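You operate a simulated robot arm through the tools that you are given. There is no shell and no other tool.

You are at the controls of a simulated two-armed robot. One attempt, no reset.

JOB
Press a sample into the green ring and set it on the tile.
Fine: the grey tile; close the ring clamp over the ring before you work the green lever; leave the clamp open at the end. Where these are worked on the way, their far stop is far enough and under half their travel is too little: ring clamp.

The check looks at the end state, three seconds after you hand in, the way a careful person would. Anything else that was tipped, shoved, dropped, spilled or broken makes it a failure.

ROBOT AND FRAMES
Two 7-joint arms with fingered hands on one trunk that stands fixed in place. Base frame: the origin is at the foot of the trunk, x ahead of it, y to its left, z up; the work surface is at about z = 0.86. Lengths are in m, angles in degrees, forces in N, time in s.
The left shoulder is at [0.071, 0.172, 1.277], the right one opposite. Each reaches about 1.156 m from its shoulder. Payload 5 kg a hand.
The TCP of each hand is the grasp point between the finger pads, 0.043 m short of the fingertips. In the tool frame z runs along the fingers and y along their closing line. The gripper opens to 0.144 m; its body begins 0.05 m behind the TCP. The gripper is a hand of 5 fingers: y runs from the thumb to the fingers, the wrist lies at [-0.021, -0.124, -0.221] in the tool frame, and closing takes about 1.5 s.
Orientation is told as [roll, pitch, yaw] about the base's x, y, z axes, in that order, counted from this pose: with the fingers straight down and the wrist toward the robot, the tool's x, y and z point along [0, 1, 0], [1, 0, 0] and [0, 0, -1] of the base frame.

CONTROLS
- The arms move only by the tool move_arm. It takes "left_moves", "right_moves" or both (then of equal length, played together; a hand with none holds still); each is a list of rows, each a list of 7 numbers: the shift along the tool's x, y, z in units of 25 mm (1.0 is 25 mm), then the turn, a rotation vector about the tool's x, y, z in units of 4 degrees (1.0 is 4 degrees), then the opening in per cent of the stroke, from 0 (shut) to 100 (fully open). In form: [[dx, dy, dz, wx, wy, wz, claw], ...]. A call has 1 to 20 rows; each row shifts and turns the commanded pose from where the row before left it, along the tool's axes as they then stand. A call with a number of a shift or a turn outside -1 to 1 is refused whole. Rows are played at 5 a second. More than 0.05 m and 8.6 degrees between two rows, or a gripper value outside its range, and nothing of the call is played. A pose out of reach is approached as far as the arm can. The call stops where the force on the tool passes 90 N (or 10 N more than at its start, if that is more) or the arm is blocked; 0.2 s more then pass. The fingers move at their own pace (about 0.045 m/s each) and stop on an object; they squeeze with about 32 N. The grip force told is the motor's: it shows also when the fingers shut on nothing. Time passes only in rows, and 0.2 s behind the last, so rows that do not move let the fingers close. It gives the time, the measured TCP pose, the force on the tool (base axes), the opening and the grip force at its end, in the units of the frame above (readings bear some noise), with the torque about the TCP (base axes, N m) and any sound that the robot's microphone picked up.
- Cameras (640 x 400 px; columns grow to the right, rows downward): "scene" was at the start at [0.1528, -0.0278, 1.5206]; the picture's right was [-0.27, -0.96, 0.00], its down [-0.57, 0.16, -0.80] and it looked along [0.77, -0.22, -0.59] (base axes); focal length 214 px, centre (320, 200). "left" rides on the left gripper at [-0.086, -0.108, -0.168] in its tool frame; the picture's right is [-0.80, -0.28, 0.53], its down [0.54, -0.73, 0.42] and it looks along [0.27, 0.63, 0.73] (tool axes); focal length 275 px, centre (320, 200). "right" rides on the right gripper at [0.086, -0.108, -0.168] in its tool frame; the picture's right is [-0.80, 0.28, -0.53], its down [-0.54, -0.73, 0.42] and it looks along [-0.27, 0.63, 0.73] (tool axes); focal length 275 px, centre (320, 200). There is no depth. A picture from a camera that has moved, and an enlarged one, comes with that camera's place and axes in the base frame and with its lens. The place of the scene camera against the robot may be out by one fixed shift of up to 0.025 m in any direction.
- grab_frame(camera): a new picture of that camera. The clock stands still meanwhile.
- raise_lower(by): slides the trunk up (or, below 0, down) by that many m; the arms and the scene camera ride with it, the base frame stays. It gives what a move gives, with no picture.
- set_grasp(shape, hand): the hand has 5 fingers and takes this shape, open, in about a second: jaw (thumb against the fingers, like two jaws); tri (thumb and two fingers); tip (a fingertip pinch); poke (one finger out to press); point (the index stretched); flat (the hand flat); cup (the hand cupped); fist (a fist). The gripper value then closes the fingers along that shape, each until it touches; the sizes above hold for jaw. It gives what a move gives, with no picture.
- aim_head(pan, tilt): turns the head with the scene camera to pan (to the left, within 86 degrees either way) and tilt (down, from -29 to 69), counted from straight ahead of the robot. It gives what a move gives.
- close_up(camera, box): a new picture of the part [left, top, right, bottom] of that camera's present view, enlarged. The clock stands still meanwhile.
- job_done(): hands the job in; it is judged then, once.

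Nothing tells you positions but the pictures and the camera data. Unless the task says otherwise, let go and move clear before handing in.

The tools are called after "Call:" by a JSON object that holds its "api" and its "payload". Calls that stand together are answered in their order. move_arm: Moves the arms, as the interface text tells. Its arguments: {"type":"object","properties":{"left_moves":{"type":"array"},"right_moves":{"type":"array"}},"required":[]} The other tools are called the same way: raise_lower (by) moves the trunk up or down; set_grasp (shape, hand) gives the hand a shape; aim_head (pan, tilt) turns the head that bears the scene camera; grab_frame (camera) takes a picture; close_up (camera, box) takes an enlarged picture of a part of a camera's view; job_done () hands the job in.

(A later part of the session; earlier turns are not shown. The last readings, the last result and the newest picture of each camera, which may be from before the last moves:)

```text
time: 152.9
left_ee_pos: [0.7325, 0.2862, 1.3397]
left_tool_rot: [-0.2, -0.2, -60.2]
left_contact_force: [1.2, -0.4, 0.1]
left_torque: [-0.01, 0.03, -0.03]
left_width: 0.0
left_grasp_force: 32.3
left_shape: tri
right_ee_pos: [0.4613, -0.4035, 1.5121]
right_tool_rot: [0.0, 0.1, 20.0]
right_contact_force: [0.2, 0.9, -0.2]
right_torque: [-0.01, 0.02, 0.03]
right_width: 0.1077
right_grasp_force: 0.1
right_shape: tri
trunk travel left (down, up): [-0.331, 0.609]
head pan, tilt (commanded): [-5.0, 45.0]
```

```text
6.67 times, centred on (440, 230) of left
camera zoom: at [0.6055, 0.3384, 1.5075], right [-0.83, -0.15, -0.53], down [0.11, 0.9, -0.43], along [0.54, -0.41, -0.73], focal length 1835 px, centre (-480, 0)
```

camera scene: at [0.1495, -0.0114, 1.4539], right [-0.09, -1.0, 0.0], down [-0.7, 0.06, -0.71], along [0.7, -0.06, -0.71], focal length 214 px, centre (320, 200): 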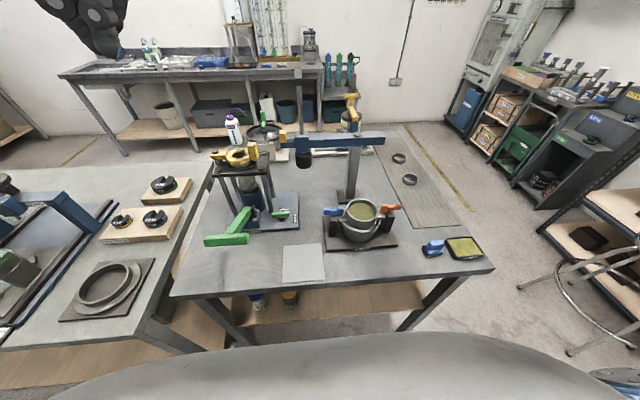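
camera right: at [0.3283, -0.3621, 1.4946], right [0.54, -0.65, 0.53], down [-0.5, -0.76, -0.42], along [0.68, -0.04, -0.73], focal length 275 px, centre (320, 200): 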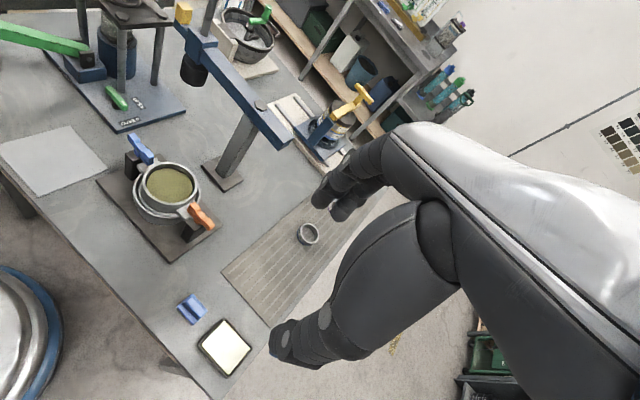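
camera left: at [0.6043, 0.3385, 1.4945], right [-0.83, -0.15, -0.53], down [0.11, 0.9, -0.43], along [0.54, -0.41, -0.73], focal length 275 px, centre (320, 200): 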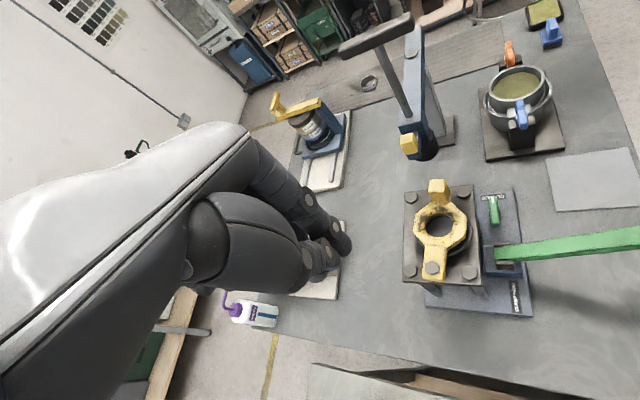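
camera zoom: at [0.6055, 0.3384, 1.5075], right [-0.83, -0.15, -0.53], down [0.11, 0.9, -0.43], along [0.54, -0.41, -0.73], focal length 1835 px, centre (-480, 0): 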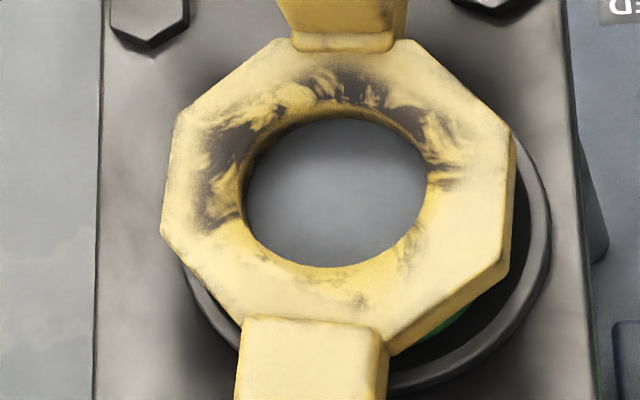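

The sample now fills the ring right up under the clamp. Next I open the clamp again: turn the left hand back to −20° and bring the closed fingers to the near side of the knob.

Call:
{"api": "move_arm", "payload": {"left_moves": [[0, 0, 0, 0, 0, -1, 0], [0, 0, 0, 0, 0, -1, 0], [0, 0, 0, 0, 0, -1, 0], [0, 0, 0, 0, 0, -1, 0], [0, 0, 0, 0, 0, -1, 0], [0, 0, 0, 0, 0, -1, 0], [0, 0, 0, 0, 0, -1, 0], [0, 0, 0, 0, 0, -1, 0], [0, 0, 0, 0, 0, -1, 0], [0, 0, 0, 0, 0, -1, 0]]}}

Call:
{"api": "move_arm", "payload": {"left_moves": [[-0.85, -0.29, 0, 0, 0, 0, 0], [-0.85, -0.29, 0, 0, 0, 0, 0], [-0.85, -0.29, 0, 0, 0, 0, 0], [-0.85, -0.29, 0, 0, 0, 0, 0], [-0.85, -0.29, 0, 0, 0, 0, 0], [-0.85, -0.29, 0, 0, 0, 0, 0], [-0.85, -0.29, 0, 0, 0, 0, 0], [-0.85, -0.29, 0, 0, 0, 0, 0], [0, 0, 0.9, 0, 0, 0, 0], [0, 0, 0.9, 0, 0, 0, 0], [0, 0, 0.9, 0, 0, 0, 0], [0, 0, 0.9, 0, 0, 0, 0], [0, 0, 0.9, 0, 0, 0, 0], [0, 0, 0.9, 0, 0, 0, 0]]}}

Call:
{"api": "grab_frame", "payload": {"camera": "left"}}

Call:
{"api": "close_up", "payload": {"camera": "scene", "box": [180, 100, 300, 220]}}

```text
time: 155.1
left_ee_pos: [0.7312, 0.286, 1.3419]
left_tool_rot: [-0.3, 0.1, -20.0]
left_contact_force: [-0.3, -0.1, 0.1]
left_torque: [0.01, -0.04, -0.01]
left_width: 0.0001
left_grasp_force: 32.1
left_shape: tri
right_ee_pos: [0.4591, -0.4043, 1.5126]
right_tool_rot: [0.0, -0.1, 20.0]
right_contact_force: [0.0, -0.1, 0.6]
right_torque: [0.03, -0.01, -0.03]
right_width: 0.1078
right_grasp_force: 0.0
right_shape: tri
trunk travel left (down, up): [-0.331, 0.609]
head pan, tilt (commanded): [-5.0, 45.0]
```

```text
time: 158.1
left_ee_pos: [0.6195, 0.1473, 1.2062]
left_tool_rot: [-0.1, 0.1, -20.1]
left_contact_force: [0.2, 0.0, 0.4]
left_torque: [0.0, 0.0, 0.0]
left_width: 0.0002
left_grasp_force: 32.5
left_shape: tri
right_ee_pos: [0.4604, -0.4057, 1.5127]
right_tool_rot: [0.0, 0.0, 20.0]
right_contact_force: [0.2, 1.1, 0.0]
right_torque: [0.02, 0.02, -0.01]
right_width: 0.1077
right_grasp_force: 0.1
right_shape: tri
trunk travel left (down, up): [-0.331, 0.609]
head pan, tilt (commanded): [-5.0, 45.0]
```

```text
taken
camera left: at [0.4892, 0.1036, 1.3742], right [-0.54, -0.65, -0.53], down [-0.5, 0.76, -0.42], along [0.68, 0.03, -0.73], focal length 275 px, centre (320, 200)
```

left: 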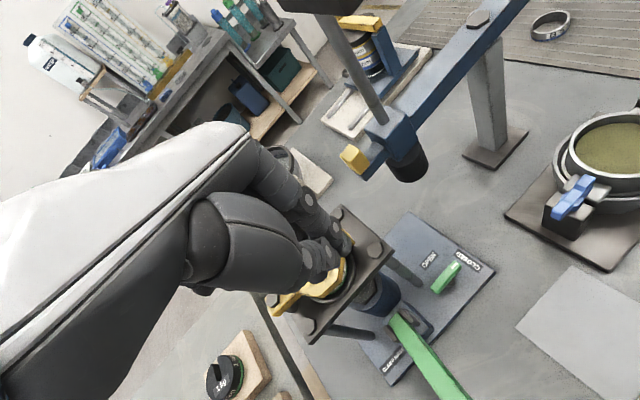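

```text
3.33 times, centred on (240, 160) of scene
camera zoom: at [0.1499, -0.0117, 1.4639], right [-0.09, -1.0, 0.0], down [-0.7, 0.06, -0.71], along [0.7, -0.06, -0.71], focal length 715 px, centre (587, 333)
```

zoom: 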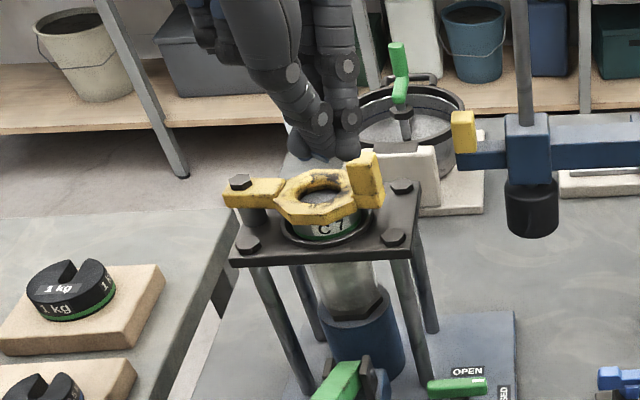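

Call:
{"api": "move_arm", "payload": {"left_moves": [[-0.1, -0.1, 0.7, 0, 0, 0, 0], [0, 0, 0.7, 0, 0, 0, 0], [0, 0, 0.7, 0, 0, 0, 0], [0, 0, 0.5, 0, 0, 0, 0], [0, 0, 0, 0, 0, 0, 0]]}}

Call:
{"api": "close_up", "payload": {"camera": "left", "box": [260, 160, 440, 340]}}

Call:
{"api": "close_up", "payload": {"camera": "scene", "box": [180, 100, 300, 220]}}

```text
time: 159.3
left_ee_pos: [0.6145, 0.1463, 1.1435]
left_tool_rot: [-0.2, 0.0, -20.1]
left_contact_force: [-0.2, -0.3, -0.6]
left_torque: [-0.01, 0.0, 0.03]
left_width: 0.0
left_grasp_force: 31.4
left_shape: tri
right_ee_pos: [0.4591, -0.4035, 1.512]
right_tool_rot: [0.0, 0.0, 19.9]
right_contact_force: [0.1, -0.8, -0.6]
right_torque: [0.02, 0.0, 0.01]
right_width: 0.1079
right_grasp_force: 0.0
right_shape: tri
trunk travel left (down, up): [-0.331, 0.609]
head pan, tilt (commanded): [-5.0, 45.0]
```

```text
2.22 times, centred on (350, 250) of left
camera zoom: at [0.4843, 0.1026, 1.3099], right [-0.54, -0.65, -0.53], down [-0.5, 0.76, -0.42], along [0.68, 0.03, -0.73], focal length 612 px, centre (253, 89)
```

zoom: 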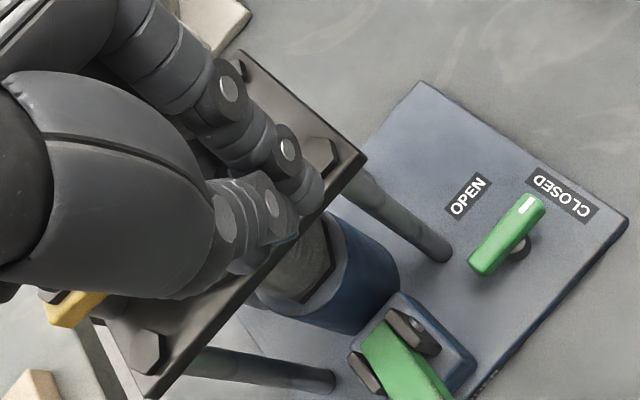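

```text
3.33 times, centred on (240, 160) of scene
camera zoom: at [0.1493, -0.0113, 1.464], right [-0.09, -1.0, 0.0], down [-0.7, 0.06, -0.71], along [0.7, -0.06, -0.71], focal length 715 px, centre (587, 333)
```

zoom: 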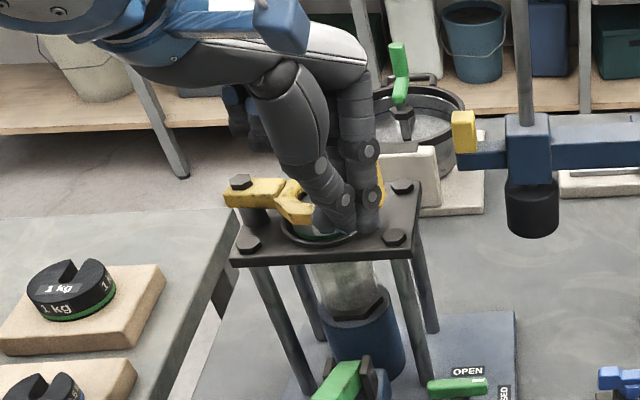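

The fingers are now in front of the knob on the near side. Sweeping it counter-clockwise, slowly at first.

Call:
{"api": "move_arm", "payload": {"left_moves": [[0.03, 0.39, 0, 0, 0, 0, 0], [-0.04, 0.405, 0, 0, 0, 0, 0], [-0.04, 0.405, 0, 0, 0, 0, 0], [0.025, 0.405, 0, 0, 0, 0, 0], [0.025, 0.405, 0, 0, 0, 0, 0], [0.09, 0.395, 0, 0, 0, 0, 0], [0.09, 0.395, 0, 0, 0, 0, 0]]}}

Call:
{"api": "close_up", "payload": {"camera": "left", "box": [260, 160, 440, 340]}}

Call:
{"api": "close_up", "payload": {"camera": "scene", "box": [180, 100, 300, 220]}}

```text
time: 160.9
left_ee_pos: [0.6835, 0.125, 1.1417]
left_tool_rot: [-0.3, 0.2, -20.1]
left_contact_force: [0.8, -0.8, 0.3]
left_torque: [-0.01, 0.03, -0.04]
left_width: 0.0
left_grasp_force: 32.4
left_shape: tri
right_ee_pos: [0.4604, -0.4036, 1.5112]
right_tool_rot: [0.0, 0.0, 20.0]
right_contact_force: [0.5, -1.2, -0.2]
right_torque: [0.02, 0.06, 0.03]
right_width: 0.1079
right_grasp_force: 0.0
right_shape: tri
trunk travel left (down, up): [-0.331, 0.609]
head pan, tilt (commanded): [-5.0, 45.0]
```

```text
2.22 times, centred on (350, 250) of left
camera zoom: at [0.5534, 0.0811, 1.3092], right [-0.54, -0.65, -0.53], down [-0.5, 0.76, -0.42], along [0.68, 0.03, -0.73], focal length 612 px, centre (253, 89)
```

zoom: 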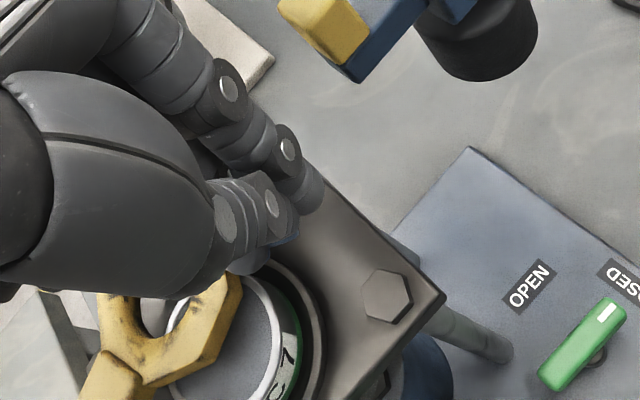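

```text
3.33 times, centred on (240, 160) of scene
camera zoom: at [0.1502, -0.0115, 1.4639], right [-0.09, -1.0, 0.0], down [-0.7, 0.06, -0.71], along [0.7, -0.06, -0.71], focal length 715 px, centre (587, 333)
```

zoom: 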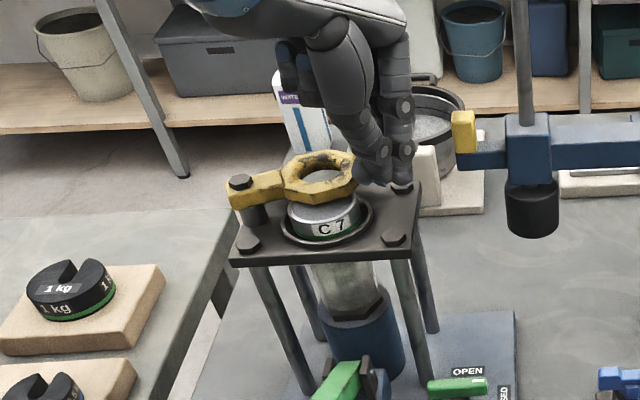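

The clamp is swinging open and the ring underneath is full and flush. Continuing the sweep.

Call:
{"api": "move_arm", "payload": {"left_moves": [[0.15, 0.38, 0, 0, 0, 0, 0], [0.15, 0.38, 0, 0, 0, 0, 0], [0.205, 0.35, 0, 0, 0, 0, 0], [0.205, 0.35, 0, 0, 0, 0, 0], [0.26, 0.315, 0, 0, 0, 0, 0], [0.26, 0.315, 0, 0, 0, 0, 0], [0.3, 0.27, 0, 0, 0, 0, 0], [0.3, 0.27, 0, 0, 0, 0, 0], [0.34, 0.215, 0, 0, 0, 0, 0], [0.34, 0.215, 0, 0, 0, 0, 0]]}}

Call:
{"api": "close_up", "payload": {"camera": "left", "box": [260, 140, 560, 400]}}

Call:
{"api": "close_up", "payload": {"camera": "scene", "box": [180, 100, 300, 220]}}

```text
time: 163.1
left_ee_pos: [0.7788, 0.1581, 1.1416]
left_tool_rot: [-0.3, 0.0, -20.1]
left_contact_force: [0.0, 0.4, 0.1]
left_torque: [0.01, 0.02, 0.02]
left_width: 0.0
left_grasp_force: 32.2
left_shape: tri
right_ee_pos: [0.4599, -0.4038, 1.5103]
right_tool_rot: [0.0, 0.0, 20.0]
right_contact_force: [0.2, 0.1, 0.0]
right_torque: [-0.07, 0.03, 0.01]
right_width: 0.1079
right_grasp_force: 0.1
right_shape: tri
trunk travel left (down, up): [-0.331, 0.609]
head pan, tilt (commanded): [-5.0, 45.0]
```

```text
1.54 times, centred on (410, 270) of left
camera zoom: at [0.647, 0.115, 1.3086], right [-0.54, -0.65, -0.53], down [-0.5, 0.76, -0.42], along [0.68, 0.03, -0.73], focal length 424 px, centre (182, 92)
```

zoom: 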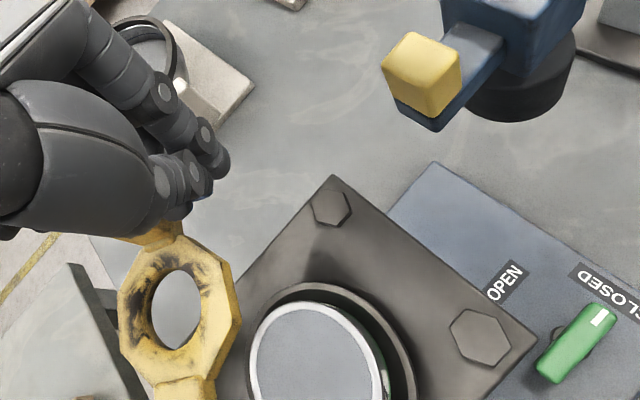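

```text
3.33 times, centred on (240, 160) of scene
camera zoom: at [0.15, -0.0112, 1.4639], right [-0.09, -1.0, 0.0], down [-0.7, 0.06, -0.71], along [0.7, -0.06, -0.71], focal length 715 px, centre (587, 333)
```

zoom: 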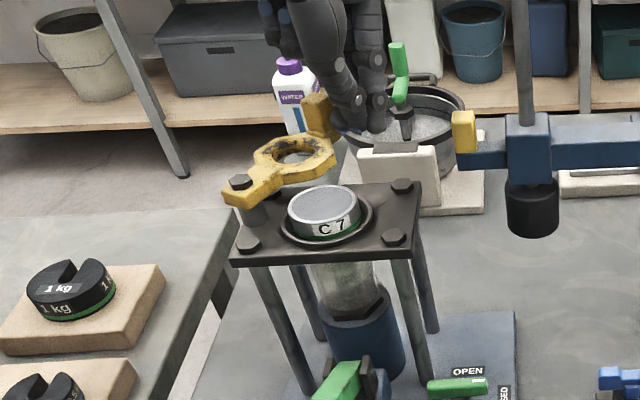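

Call:
{"api": "move_arm", "payload": {"left_moves": [[0.37, 0.165, 0, 0, 0, 0, 0], [0.37, 0.165, 0, 0, 0, 0, 0], [0.39, 0.1, 0, 0, 0, 0, 0], [0.39, 0.1, 0, 0, 0, 0, 0], [0.405, 0.04, 0, 0, 0, 0, 0], [0.405, 0.04, 0, 0, 0, 0, 0], [0.405, -0.025, 0, 0, 0, 0, 0]]}}

Call:
{"api": "close_up", "payload": {"camera": "left", "box": [260, 140, 560, 400]}}

Call:
{"api": "close_up", "payload": {"camera": "scene", "box": [180, 100, 300, 220]}}

```text
time: 164.7
left_ee_pos: [0.8166, 0.2171, 1.142]
left_tool_rot: [-0.1, 0.0, -20.1]
left_contact_force: [6.5, -5.9, 1.3]
left_torque: [-0.14, -0.14, -0.07]
left_width: 0.0001
left_grasp_force: 32.1
left_shape: tri
right_ee_pos: [0.4608, -0.4061, 1.5104]
right_tool_rot: [0.1, -0.1, 19.9]
right_contact_force: [1.0, -0.8, 0.4]
right_torque: [0.02, 0.01, 0.0]
right_width: 0.1078
right_grasp_force: 0.0
right_shape: tri
trunk travel left (down, up): [-0.331, 0.609]
head pan, tilt (commanded): [-5.0, 45.0]
```

```text
1.54 times, centred on (410, 270) of left
camera zoom: at [0.6858, 0.1727, 1.3094], right [-0.54, -0.65, -0.53], down [-0.5, 0.76, -0.42], along [0.68, 0.03, -0.73], focal length 424 px, centre (182, 92)
```

zoom: 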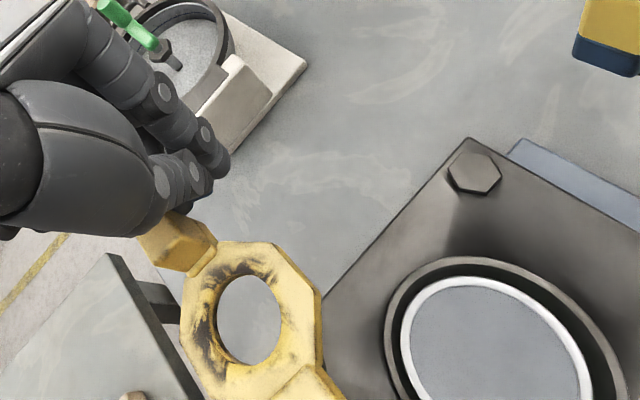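

```text
3.33 times, centred on (240, 160) of scene
camera zoom: at [0.1507, -0.0138, 1.4638], right [-0.09, -1.0, 0.0], down [-0.7, 0.06, -0.71], along [0.7, -0.06, -0.71], focal length 715 px, centre (587, 333)
```

zoom: 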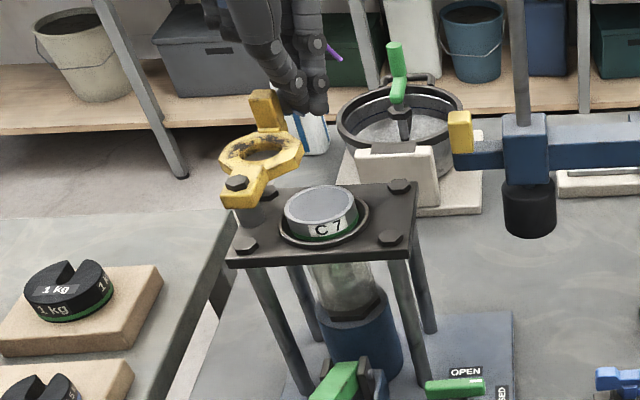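

The clamp is back at its open stop. Now I back off, lift, open the three fingers and go above the ring to pick it up with the sample.

Call:
{"api": "move_arm", "payload": {"left_moves": [[-0.5, 0, 0, 0, 0, 0, 0], [-0.2, 0, -0.5, 0, 0, 0, 0], [0, 0, -0.9, 0, 0, 0, 0], [0, 0, -0.9, 0, 0, 0, 0], [0, 0, -0.9, 0, 0, 0, 0], [-0.2, -0.8, 0, 0, 0, 0, 30], [-0.2, -0.9, 0, 0, 0, 0, 60], [-0.2, -0.9, 0, 0, 0, 0, 60], [-0.2, -0.9, 0, 0, 0, 0, 60], [-0.1, -0.8, 0, 0, 0, 0, 60], [0, 0, 0, 0, 0, 0, 60]]}}

Call:
{"api": "grab_frame", "payload": {"camera": "left"}}

Call:
{"api": "close_up", "payload": {"camera": "scene", "box": [180, 100, 300, 220]}}

```text
time: 167.1
left_ee_pos: [0.699, 0.2167, 1.2196]
left_tool_rot: [-0.2, 0.0, -20.1]
left_contact_force: [0.8, -0.3, 0.2]
left_torque: [0.01, 0.02, -0.03]
left_width: 0.0859
left_grasp_force: 0.1
left_shape: tri
right_ee_pos: [0.4609, -0.4048, 1.5115]
right_tool_rot: [0.0, 0.0, 19.9]
right_contact_force: [0.0, -0.2, 0.6]
right_torque: [-0.02, -0.02, 0.03]
right_width: 0.1077
right_grasp_force: 0.1
right_shape: tri
trunk travel left (down, up): [-0.331, 0.609]
head pan, tilt (commanded): [-5.0, 45.0]
```

```text
taken
camera left: at [0.5694, 0.1734, 1.388], right [-0.54, -0.65, -0.53], down [-0.5, 0.76, -0.42], along [0.68, 0.03, -0.73], focal length 275 px, centre (320, 200)
```

left: 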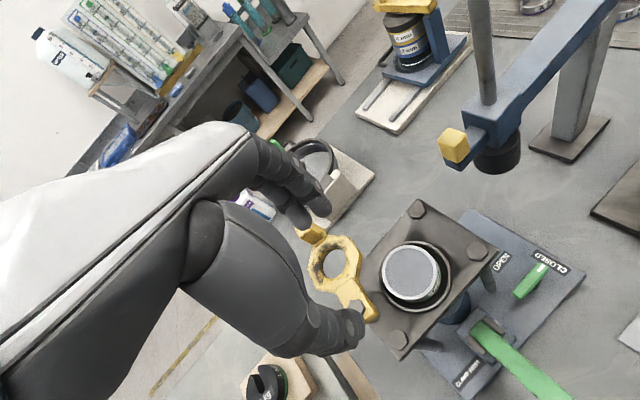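

```text
3.33 times, centred on (240, 160) of scene
camera zoom: at [0.1504, -0.0118, 1.4638], right [-0.09, -1.0, 0.0], down [-0.7, 0.06, -0.71], along [0.7, -0.06, -0.71], focal length 715 px, centre (587, 333)
```

zoom: 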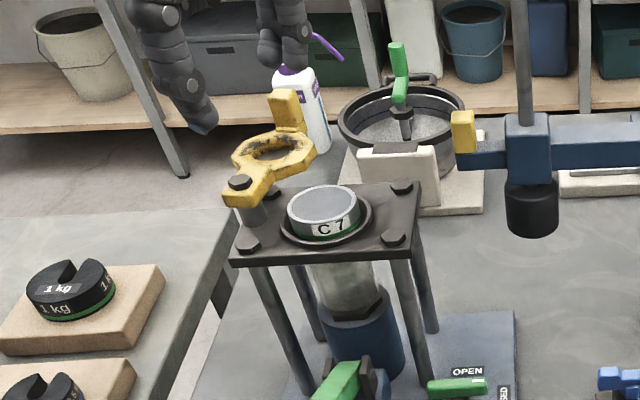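

Call:
{"api": "move_arm", "payload": {"left_moves": [[-0.87, -0.035, 0, 0, 0, 0, 60], [-0.87, -0.035, 0, 0, 0, 0, 60], [0, 0, 0.8, 0, 0, 0, 60], [0, 0, 0.8, 0, 0, 0, 60], [0, 0, 0, 0, 0, 0, 60]]}}

Call:
{"api": "close_up", "payload": {"camera": "left", "box": [260, 160, 440, 340]}}

Call:
{"api": "close_up", "payload": {"camera": "scene", "box": [205, 120, 275, 190]}}

```text
time: 168.3
left_ee_pos: [0.6811, 0.1752, 1.1811]
left_tool_rot: [-0.1, 0.0, -20.0]
left_contact_force: [0.7, 0.2, 0.0]
left_torque: [0.02, 0.0, 0.02]
left_width: 0.0858
left_grasp_force: 0.1
left_shape: tri
right_ee_pos: [0.459, -0.405, 1.5125]
right_tool_rot: [0.0, 0.0, 20.0]
right_contact_force: [-0.1, -0.8, 0.6]
right_torque: [0.04, 0.0, 0.02]
right_width: 0.1077
right_grasp_force: 0.1
right_shape: tri
trunk travel left (down, up): [-0.331, 0.609]
head pan, tilt (commanded): [-5.0, 45.0]
```

```text
2.22 times, centred on (350, 250) of left
camera zoom: at [0.5507, 0.1319, 1.3482], right [-0.54, -0.65, -0.53], down [-0.5, 0.76, -0.42], along [0.68, 0.03, -0.73], focal length 612 px, centre (253, 89)
```

zoom: 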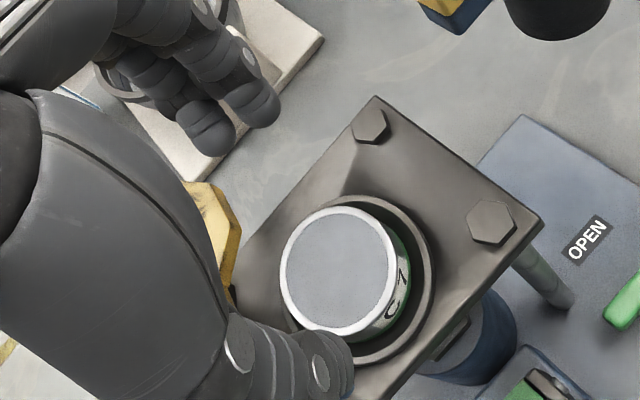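

```text
5.71 times, centred on (240, 155) of scene
camera zoom: at [0.1491, -0.0121, 1.464], right [-0.09, -1.0, 0.0], down [-0.7, 0.06, -0.71], along [0.7, -0.06, -0.71], focal length 1226 px, centre (777, 457)
```

zoom: 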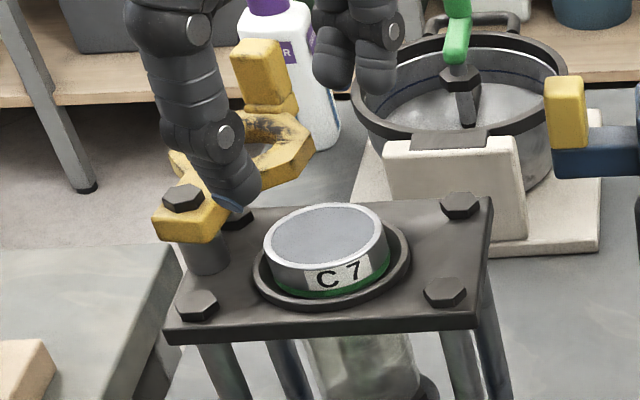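

The ring is filled flush to its top. Aligning a final 2–3 mm and descending around it.

Call:
{"api": "move_arm", "payload": {"left_moves": [[0.1, 0.06, 0.5, 0, 0, 0, 60], [0, 0, 0.7, 0, 0, 0, 60], [0, 0, 0.7, 0, 0, 0, 60], [0, 0, 0.35, 0, 0, 0, 60], [0, 0, 0.2, 0, 0, 0, 60], [0, 0, 0, 0, 0, 0, 60]]}}

Call:
{"api": "close_up", "payload": {"camera": "left", "box": [260, 160, 420, 320]}}

Call:
{"api": "close_up", "payload": {"camera": "scene", "box": [220, 140, 265, 185]}}

```text
time: 169.7
left_ee_pos: [0.6853, 0.1756, 1.1199]
left_tool_rot: [-0.2, 0.1, -20.1]
left_contact_force: [0.1, 0.2, -0.5]
left_torque: [-0.01, 0.0, -0.01]
left_width: 0.0862
left_grasp_force: 0.0
left_shape: tri
right_ee_pos: [0.4599, -0.4042, 1.5117]
right_tool_rot: [0.0, 0.0, 19.9]
right_contact_force: [0.6, -0.7, -0.9]
right_torque: [0.01, 0.0, 0.01]
right_width: 0.1079
right_grasp_force: 0.0
right_shape: tri
trunk travel left (down, up): [-0.331, 0.609]
head pan, tilt (commanded): [-5.0, 45.0]
```

```text
2.50 times, centred on (340, 240) of left
camera zoom: at [0.5548, 0.1334, 1.2872], right [-0.54, -0.65, -0.53], down [-0.5, 0.76, -0.42], along [0.68, 0.03, -0.73], focal length 688 px, centre (270, 100)
```

zoom: 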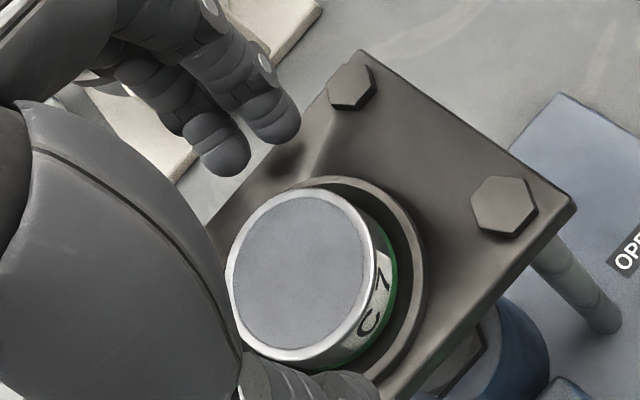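

```text
8.89 times, centred on (242, 162) of scene
camera zoom: at [0.1496, -0.0113, 1.4639], right [-0.09, -1.0, 0.0], down [-0.7, 0.06, -0.71], along [0.7, -0.06, -0.71], focal length 1906 px, centre (1009, 533)
```

zoom: 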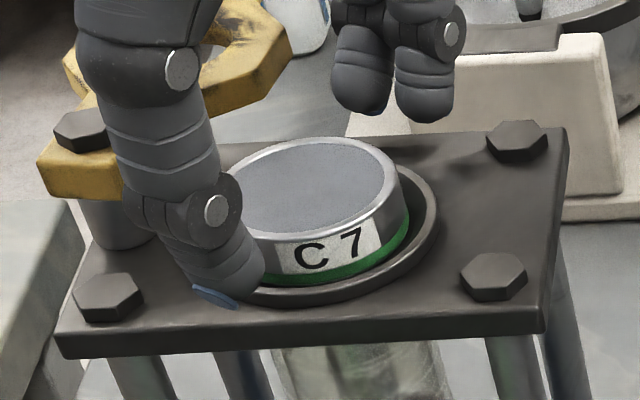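

Call:
{"api": "move_arm", "payload": {"left_moves": [[0.1, -0.12, 0.06, 0, 0, 0, 60], [0, 0, 0.08, 0, 0, 0, 60], [0, 0, 0.05, 0, 0, 0, 60], [0, 0, 0, 0, 0, 0, 60]]}}

Call:
{"api": "close_up", "payload": {"camera": "left", "box": [260, 160, 420, 320]}}

Call:
{"api": "close_up", "payload": {"camera": "scene", "box": [220, 140, 265, 185]}}

```text
time: 170.7
left_ee_pos: [0.6841, 0.1807, 1.116]
left_tool_rot: [-0.2, 0.0, -20.0]
left_contact_force: [-0.3, -0.2, 0.3]
left_torque: [-0.01, 0.01, 0.01]
left_width: 0.0859
left_grasp_force: 0.1
left_shape: tri
right_ee_pos: [0.4605, -0.4036, 1.5107]
right_tool_rot: [-0.1, 0.1, 20.1]
right_contact_force: [-0.2, 0.2, 0.3]
right_torque: [0.02, 0.0, -0.01]
right_width: 0.1078
right_grasp_force: 0.1
right_shape: tri
trunk travel left (down, up): [-0.331, 0.609]
head pan, tilt (commanded): [-5.0, 45.0]
```

```text
2.50 times, centred on (340, 240) of left
camera zoom: at [0.5532, 0.1378, 1.2829], right [-0.54, -0.65, -0.53], down [-0.5, 0.76, -0.42], along [0.68, 0.03, -0.73], focal length 688 px, centre (270, 100)
```

zoom: 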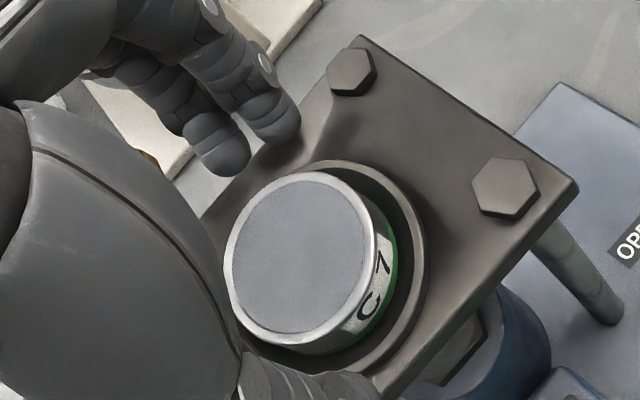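

```text
8.89 times, centred on (242, 162) of scene
camera zoom: at [0.1494, -0.0113, 1.464], right [-0.09, -1.0, 0.0], down [-0.7, 0.06, -0.71], along [0.7, -0.06, -0.71], focal length 1906 px, centre (1009, 533)
```

zoom: 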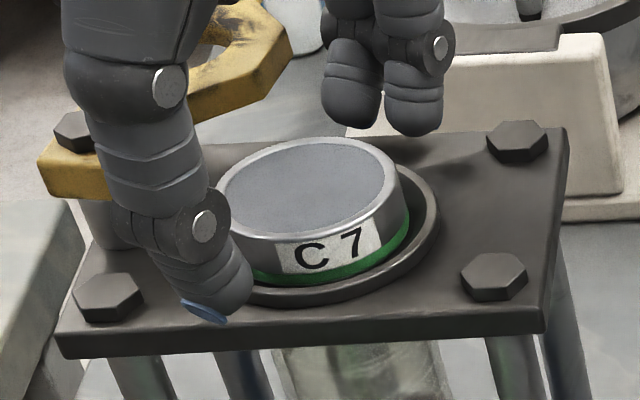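

Closing the grip gently on the ring.

Call:
{"api": "move_arm", "payload": {"left_moves": [[-0.08, 0.03, 0, 0, 0, 0, 55], [0, 0, 0, 0, 0, 0, 48], [0, 0, 0, 0, 0, 0, 42], [0, 0, 0, 0, 0, 0, 36], [0, 0, 0, 0, 0, 0, 30], [0, 0, 0, 0, 0, 0, 25], [0, 0, 0, 0, 0, 0, 20], [0, 0, 0, 0, 0, 0, 20], [0, 0, 0, 0, 0, 0, 20]]}}

Call:
{"api": "close_up", "payload": {"camera": "left", "box": [260, 160, 420, 320]}}

Call:
{"api": "close_up", "payload": {"camera": "scene", "box": [220, 140, 265, 185]}}

```text
time: 172.7
left_ee_pos: [0.6829, 0.1789, 1.1155]
left_tool_rot: [-0.2, 0.0, -20.1]
left_contact_force: [-3.3, -0.5, -0.1]
left_torque: [-0.03, 0.07, 0.0]
left_width: 0.049
left_grasp_force: 31.8
left_shape: tri
right_ee_pos: [0.4587, -0.4046, 1.5123]
right_tool_rot: [0.0, -0.1, 20.0]
right_contact_force: [0.6, -0.2, -0.1]
right_torque: [0.01, 0.01, 0.01]
right_width: 0.1077
right_grasp_force: 0.0
right_shape: tri
trunk travel left (down, up): [-0.331, 0.609]
head pan, tilt (commanded): [-5.0, 45.0]
```

```text
2.50 times, centred on (340, 240) of left
camera zoom: at [0.5529, 0.1354, 1.2831], right [-0.54, -0.65, -0.53], down [-0.5, 0.76, -0.42], along [0.68, 0.03, -0.73], focal length 688 px, centre (270, 100)
```

zoom: 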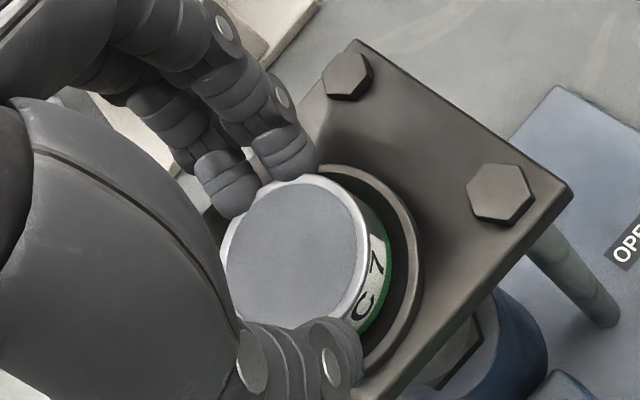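

```text
8.89 times, centred on (242, 162) of scene
camera zoom: at [0.1493, -0.0115, 1.464], right [-0.09, -1.0, 0.0], down [-0.7, 0.06, -0.71], along [0.7, -0.06, -0.71], focal length 1906 px, centre (1009, 533)
```

zoom: 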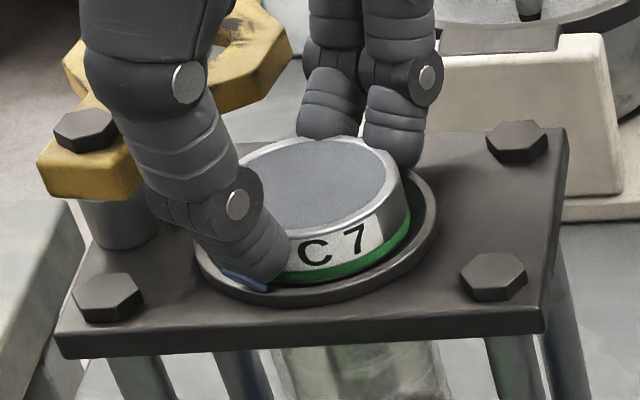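

Gripped. Lifting slowly and checking that the sample comes along.

Call:
{"api": "move_arm", "payload": {"left_moves": [[0, 0, -0.15, 0, 0, 0, 20], [0, 0, -0.2, 0, 0, 0, 20], [0, 0, -0.3, 0, 0, 0, 20], [0, 0, -0.5, 0, 0, 0, 20], [0, 0, -0.6, 0, 0, 0, 20], [0, 0, 0, 0, 0, 0, 20]]}}

Call:
{"api": "close_up", "payload": {"camera": "left", "box": [260, 160, 420, 320]}}

Call:
{"api": "close_up", "payload": {"camera": "scene", "box": [215, 125, 270, 185]}}

```text
time: 174.1
left_ee_pos: [0.684, 0.1786, 1.1583]
left_tool_rot: [-0.2, 0.0, -20.2]
left_contact_force: [-0.1, -0.1, -0.9]
left_torque: [0.02, 0.03, -0.01]
left_width: 0.0485
left_grasp_force: 32.0
left_shape: tri
right_ee_pos: [0.46, -0.4037, 1.5108]
right_tool_rot: [0.0, 0.0, 20.0]
right_contact_force: [-0.4, 0.3, 0.6]
right_torque: [0.0, -0.01, -0.03]
right_width: 0.108
right_grasp_force: 0.0
right_shape: tri
trunk travel left (down, up): [-0.331, 0.609]
head pan, tilt (commanded): [-5.0, 45.0]
```

```text
2.50 times, centred on (340, 240) of left
camera zoom: at [0.5538, 0.1353, 1.3257], right [-0.54, -0.65, -0.53], down [-0.5, 0.76, -0.42], along [0.68, 0.03, -0.73], focal length 688 px, centre (270, 100)
```

zoom: 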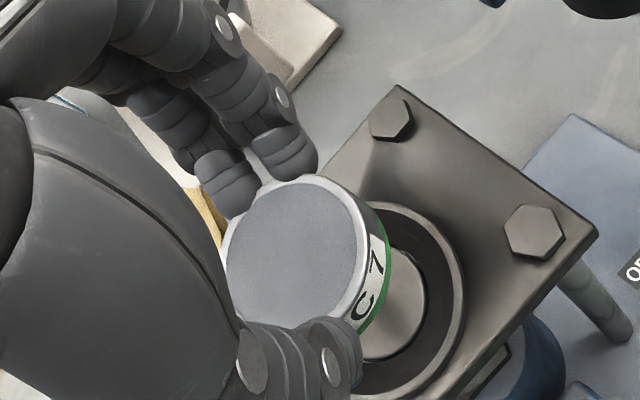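

```text
6.67 times, centred on (242, 155) of scene
camera zoom: at [0.1499, -0.0114, 1.4639], right [-0.09, -1.0, 0.0], down [-0.7, 0.06, -0.71], along [0.7, -0.06, -0.71], focal length 1430 px, centre (837, 500)
```

zoom: 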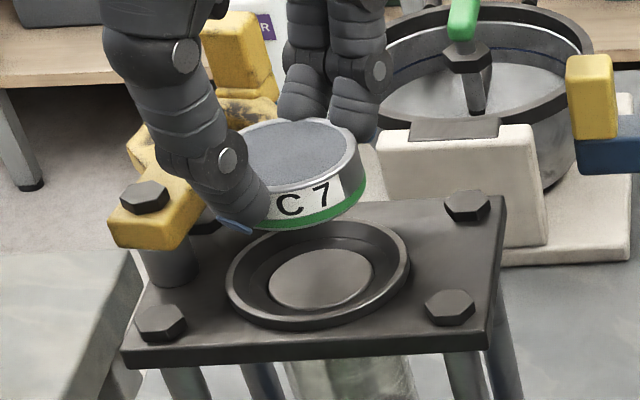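

The ring lifts out level with the sample inside, leaving the piston behind. Now carrying it back over to the tile, keeping above the lever.

Call:
{"api": "move_arm", "payload": {"left_moves": [[0, 0, -0.7, 0, 0, 0, 20], [0, 0, -0.7, 0, 0, 0, 20], [0, 0, -0.6, 0, 0, 0, 20], [-0.332, -0.912, 0, 0, 0, 0, 20], [-0.332, -0.912, 0, 0, 0, 0, 20], [-0.332, -0.912, 0, 0, 0, 0, 20], [-0.332, -0.912, 0, 0, 0, 0, 20], [-0.332, -0.912, 0, 0, 0, 0, 20], [-0.332, -0.912, 0, 0, 0, 0, 20], [-0.332, -0.912, 0, 0, 0, 0, 20], [-0.332, -0.912, 0, 0, 0, 0, 20]]}}

Call:
{"api": "move_arm", "payload": {"left_moves": [[-0.85, 0.15, 0, 0, 0, 0, 20], [-0.85, 0.15, 0, 0, 0, 0, 20], [-0.85, 0.15, 0, 0, 0, 0, 20], [-0.85, 0.15, 0, 0, 0, 0, 20], [-0.85, 0.15, 0, 0, 0, 0, 20], [-0.85, 0.15, 0, 0, 0, 0, 20], [-0.85, 0.15, 0, 0, 0, 0, 20], [-0.85, 0.15, 0, 0, 0, 0, 20], [0, 0, 0, 0, 0, 0, 20]]}}

Call:
{"api": "grab_frame", "payload": {"camera": "left"}}

Call:
{"api": "grab_frame", "payload": {"camera": "scene"}}

```text
time: 176.5
left_ee_pos: [0.4901, 0.1802, 1.2106]
left_tool_rot: [-0.2, -0.1, -20.1]
left_contact_force: [0.1, 0.0, -1.1]
left_torque: [-0.02, -0.06, 0.04]
left_width: 0.0487
left_grasp_force: 32.2
left_shape: tri
right_ee_pos: [0.4575, -0.4035, 1.5127]
right_tool_rot: [-0.1, 0.0, 20.0]
right_contact_force: [0.0, 1.0, 1.0]
right_torque: [-0.03, -0.03, -0.02]
right_width: 0.1078
right_grasp_force: 0.0
right_shape: tri
trunk travel left (down, up): [-0.331, 0.609]
head pan, tilt (commanded): [-5.0, 45.0]
```

```text
time: 178.5
left_ee_pos: [0.458, 0.009, 1.2101]
left_tool_rot: [-0.2, 0.0, -20.1]
left_contact_force: [-0.5, 0.2, -1.0]
left_torque: [-0.03, -0.04, 0.0]
left_width: 0.0487
left_grasp_force: 31.9
left_shape: tri
right_ee_pos: [0.4584, -0.4037, 1.5123]
right_tool_rot: [-0.1, -0.1, 20.0]
right_contact_force: [-0.1, 0.8, 0.4]
right_torque: [0.01, -0.01, -0.01]
right_width: 0.1078
right_grasp_force: 0.0
right_shape: tri
trunk travel left (down, up): [-0.331, 0.609]
head pan, tilt (commanded): [-5.0, 45.0]
```

```text
taken
camera left: at [0.3281, -0.0329, 1.3776], right [-0.54, -0.65, -0.53], down [-0.5, 0.76, -0.43], along [0.68, 0.03, -0.73], focal length 275 px, centre (320, 200)
```

left: 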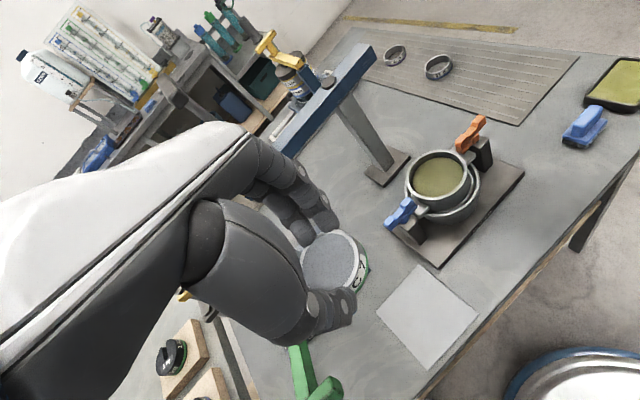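

```text
taken
camera scene: at [0.1487, -0.011, 1.464], right [-0.09, -1.0, 0.0], down [-0.7, 0.06, -0.71], along [0.7, -0.06, -0.71], focal length 214 px, centre (320, 200)
```

scene: 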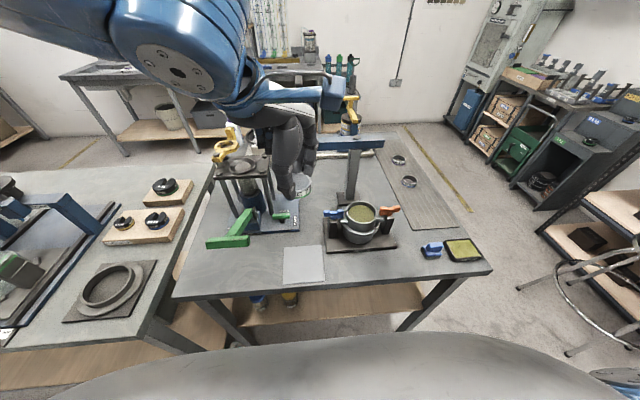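

Ring is above the tile centre. I'll lower by arm a little, then with the trunk, watching the lever clearance.

Call:
{"api": "move_arm", "payload": {"left_moves": [[0, 0, 0.7, 0, 0, 0, 20], [0, 0, 0.7, 0, 0, 0, 20], [0, 0, 0, 0, 0, 0, 20]]}}

Call:
{"api": "raise_lower", "payload": {"by": -0.2}}

Call:
{"api": "close_up", "payload": {"camera": "scene", "box": [140, 60, 360, 270]}}

Call:
{"api": "close_up", "payload": {"camera": "left", "box": [240, 150, 460, 370]}}

```text
time: 179.3
left_ee_pos: [0.4591, 0.0098, 1.1746]
left_tool_rot: [-0.3, 0.0, -20.1]
left_contact_force: [0.2, -0.4, -1.4]
left_torque: [0.02, -0.01, -0.03]
left_width: 0.0487
left_grasp_force: 32.3
left_shape: tri
right_ee_pos: [0.4573, -0.4046, 1.5117]
right_tool_rot: [0.1, 0.1, 20.0]
right_contact_force: [-0.7, 0.3, -0.3]
right_torque: [0.01, -0.02, 0.05]
right_width: 0.1077
right_grasp_force: 0.0
right_shape: tri
trunk travel left (down, up): [-0.331, 0.609]
head pan, tilt (commanded): [-5.0, 45.0]
```

```text
time: 181.5
left_ee_pos: [0.4594, 0.0108, 0.974]
left_tool_rot: [-0.2, 0.0, -20.1]
left_contact_force: [-0.6, -0.3, -1.4]
left_torque: [-0.02, -0.01, -0.01]
left_width: 0.0484
left_grasp_force: 31.8
left_shape: tri
right_ee_pos: [0.4596, -0.4037, 1.3121]
right_tool_rot: [0.0, 0.0, 20.0]
right_contact_force: [0.6, 0.2, 0.3]
right_torque: [-0.02, 0.01, -0.04]
right_width: 0.1078
right_grasp_force: 0.0
right_shape: tri
trunk travel left (down, up): [-0.131, 0.809]
head pan, tilt (commanded): [-5.0, 45.0]
```

```text
1.90 times, centred on (250, 165) of scene
camera zoom: at [0.1494, -0.0114, 1.264], right [-0.09, -1.0, 0.0], down [-0.7, 0.06, -0.71], along [0.7, -0.06, -0.71], focal length 408 px, centre (453, 267)
```

zoom: 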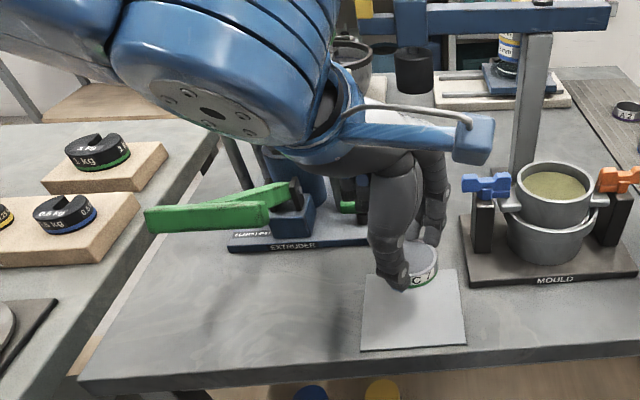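

```text
1.82 times, centred on (350, 260) of left
camera zoom: at [0.3289, -0.0329, 1.1416], right [-0.54, -0.65, -0.53], down [-0.5, 0.76, -0.42], along [0.68, 0.03, -0.73], focal length 500 px, centre (266, 91)
```

zoom: 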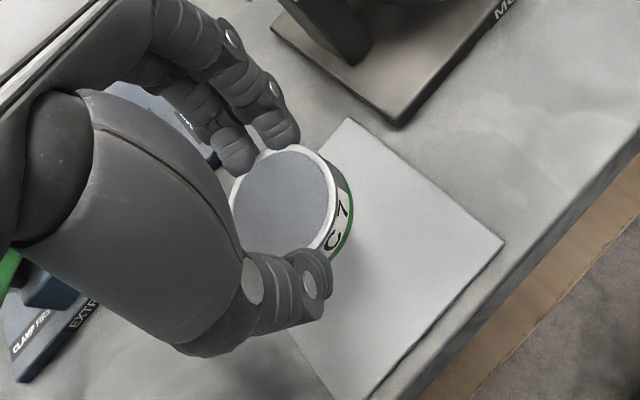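

Call:
{"api": "raise_lower", "payload": {"by": -0.04}}

Call:
{"api": "close_up", "payload": {"camera": "scene", "box": [140, 60, 360, 270]}}

Call:
{"api": "raise_lower", "payload": {"by": -0.008}}

Call:
{"api": "raise_lower", "payload": {"by": -0.003}}

```text
time: 182.3
left_ee_pos: [0.4582, 0.0111, 0.9335]
left_tool_rot: [-0.2, 0.0, -19.9]
left_contact_force: [0.5, -0.5, -1.0]
left_torque: [0.01, -0.02, -0.03]
left_width: 0.0485
left_grasp_force: 32.3
left_shape: tri
right_ee_pos: [0.4593, -0.4045, 1.27]
right_tool_rot: [-0.1, 0.0, 19.9]
right_contact_force: [0.2, -0.1, 0.6]
right_torque: [-0.03, 0.03, -0.02]
right_width: 0.1078
right_grasp_force: 0.1
right_shape: tri
trunk travel left (down, up): [-0.091, 0.849]
head pan, tilt (commanded): [-5.0, 45.0]
```

```text
1.90 times, centred on (250, 165) of scene
camera zoom: at [0.1492, -0.0113, 1.2241], right [-0.09, -1.0, 0.0], down [-0.7, 0.06, -0.71], along [0.7, -0.06, -0.71], focal length 408 px, centre (453, 267)
```

zoom: 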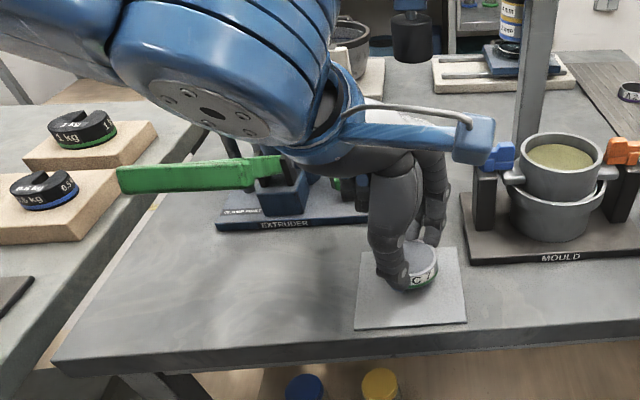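

```text
time: 182.9
left_ee_pos: [0.4594, 0.0098, 0.9264]
left_tool_rot: [-0.2, -0.1, -20.1]
left_contact_force: [-0.2, 0.9, -1.0]
left_torque: [-0.02, -0.02, -0.01]
left_width: 0.0487
left_grasp_force: 32.1
left_shape: tri
right_ee_pos: [0.46, -0.4037, 1.2643]
right_tool_rot: [-0.1, 0.0, 20.1]
right_contact_force: [-0.1, 0.3, 0.7]
right_torque: [0.0, -0.01, -0.01]
right_width: 0.108
right_grasp_force: 0.1
right_shape: tri
trunk travel left (down, up): [-0.083, 0.857]
head pan, tilt (commanded): [-5.0, 45.0]
```

```text
time: 183.4
left_ee_pos: [0.4599, 0.0093, 0.9219]
left_tool_rot: [-0.3, 0.0, -20.1]
left_contact_force: [-0.7, 0.1, -1.1]
left_torque: [0.0, -0.03, -0.06]
left_width: 0.0485
left_grasp_force: 31.7
left_shape: tri
right_ee_pos: [0.4592, -0.4032, 1.2618]
right_tool_rot: [0.1, -0.1, 20.0]
right_contact_force: [-0.2, 0.1, -0.8]
right_torque: [-0.02, -0.01, 0.0]
right_width: 0.1076
right_grasp_force: 0.1
right_shape: tri
trunk travel left (down, up): [-0.08, 0.86]
head pan, tilt (commanded): [-5.0, 45.0]
```

Very near now; lowering in 2 mm steps until contact is felt.

Call:
{"api": "raise_lower", "payload": {"by": -0.002}}

Call:
{"api": "raise_lower", "payload": {"by": -0.0015}}

Call:
{"api": "close_up", "payload": {"camera": "left", "box": [240, 150, 460, 370]}}

Call:
{"api": "close_up", "payload": {"camera": "scene", "box": [315, 175, 385, 240]}}

```text
time: 183.9
left_ee_pos: [0.4595, 0.0094, 0.9202]
left_tool_rot: [-0.2, 0.0, -20.2]
left_contact_force: [0.4, -0.3, -0.7]
left_torque: [-0.03, 0.0, 0.03]
left_width: 0.0486
left_grasp_force: 32.1
left_shape: tri
right_ee_pos: [0.4589, -0.4028, 1.2583]
right_tool_rot: [0.0, 0.1, 19.9]
right_contact_force: [-0.5, 0.1, -1.4]
right_torque: [0.02, 0.01, -0.01]
right_width: 0.1078
right_grasp_force: 0.0
right_shape: tri
trunk travel left (down, up): [-0.078, 0.862]
head pan, tilt (commanded): [-5.0, 45.0]
```

```text
time: 184.4
left_ee_pos: [0.4598, 0.01, 0.9203]
left_tool_rot: [-0.2, 0.0, -20.1]
left_contact_force: [0.1, 0.4, -0.9]
left_torque: [0.01, 0.01, -0.01]
left_width: 0.0486
left_grasp_force: 32.2
left_shape: tri
right_ee_pos: [0.4588, -0.4037, 1.2573]
right_tool_rot: [0.1, 0.0, 20.0]
right_contact_force: [-1.1, 0.4, 0.0]
right_torque: [-0.02, -0.03, 0.01]
right_width: 0.1081
right_grasp_force: 0.0
right_shape: tri
trunk travel left (down, up): [-0.076, 0.864]
head pan, tilt (commanded): [-5.0, 45.0]
```

```text
1.82 times, centred on (350, 260) of left
camera zoom: at [0.329, -0.0329, 1.087], right [-0.54, -0.65, -0.53], down [-0.5, 0.76, -0.42], along [0.68, 0.03, -0.73], focal length 500 px, centre (266, 91)
```

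zoom: 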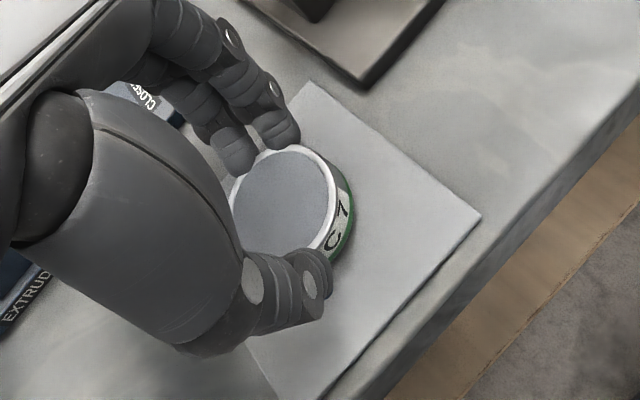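

```text
6.15 times, centred on (350, 208) of scene
camera zoom: at [0.1494, -0.0114, 1.2094], right [-0.09, -1.0, 0.0], down [-0.7, 0.06, -0.71], along [0.7, -0.06, -0.71], focal length 1320 px, centre (135, 154)
```

zoom: 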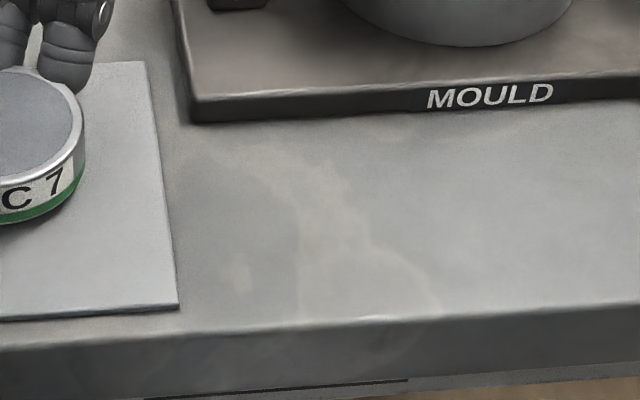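

Call:
{"api": "close_up", "payload": {"camera": "scene", "box": [270, 180, 350, 250]}}

Call:
{"api": "raise_lower", "payload": {"by": -0.002}}

Call:
{"api": "raise_lower", "payload": {"by": -0.002}}

```text
5.71 times, centred on (310, 215) of scene
camera zoom: at [0.1494, -0.0114, 1.2094], right [-0.09, -1.0, 0.0], down [-0.7, 0.06, -0.71], along [0.7, -0.06, -0.71], focal length 1226 px, centre (377, 114)
```

zoom: 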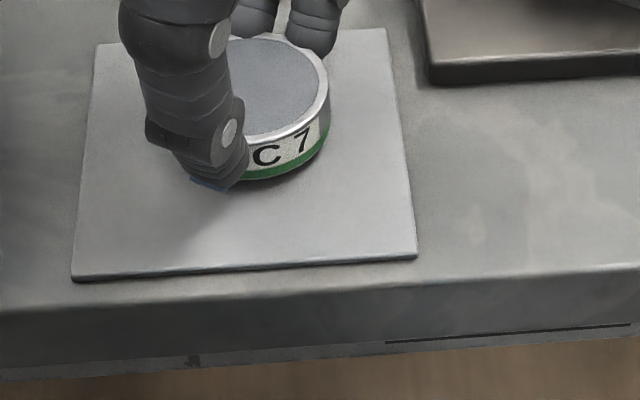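

```text
time: 184.9
left_ee_pos: [0.4585, 0.0107, 0.9181]
left_tool_rot: [-0.3, 0.0, -20.0]
left_contact_force: [-0.7, 0.3, -1.6]
left_torque: [-0.03, 0.0, 0.0]
left_width: 0.0485
left_grasp_force: 32.3
left_shape: tri
right_ee_pos: [0.4594, -0.4053, 1.2549]
right_tool_rot: [0.0, -0.1, 19.9]
right_contact_force: [0.4, 0.2, 0.3]
right_torque: [0.04, 0.01, -0.01]
right_width: 0.1076
right_grasp_force: 0.0
right_shape: tri
trunk travel left (down, up): [-0.074, 0.866]
head pan, tilt (commanded): [-5.0, 45.0]
```

```text
time: 185.4
left_ee_pos: [0.4589, 0.0096, 0.916]
left_tool_rot: [-0.2, 0.0, -20.0]
left_contact_force: [0.3, -0.1, -0.5]
left_torque: [-0.01, 0.0, -0.02]
left_width: 0.0486
left_grasp_force: 32.1
left_shape: tri
right_ee_pos: [0.4592, -0.4047, 1.2532]
right_tool_rot: [0.1, 0.0, 20.1]
right_contact_force: [0.0, 0.3, -0.2]
right_torque: [0.03, 0.03, 0.02]
right_width: 0.1078
right_grasp_force: 0.1
right_shape: tri
trunk travel left (down, up): [-0.072, 0.868]
head pan, tilt (commanded): [-5.0, 45.0]
```

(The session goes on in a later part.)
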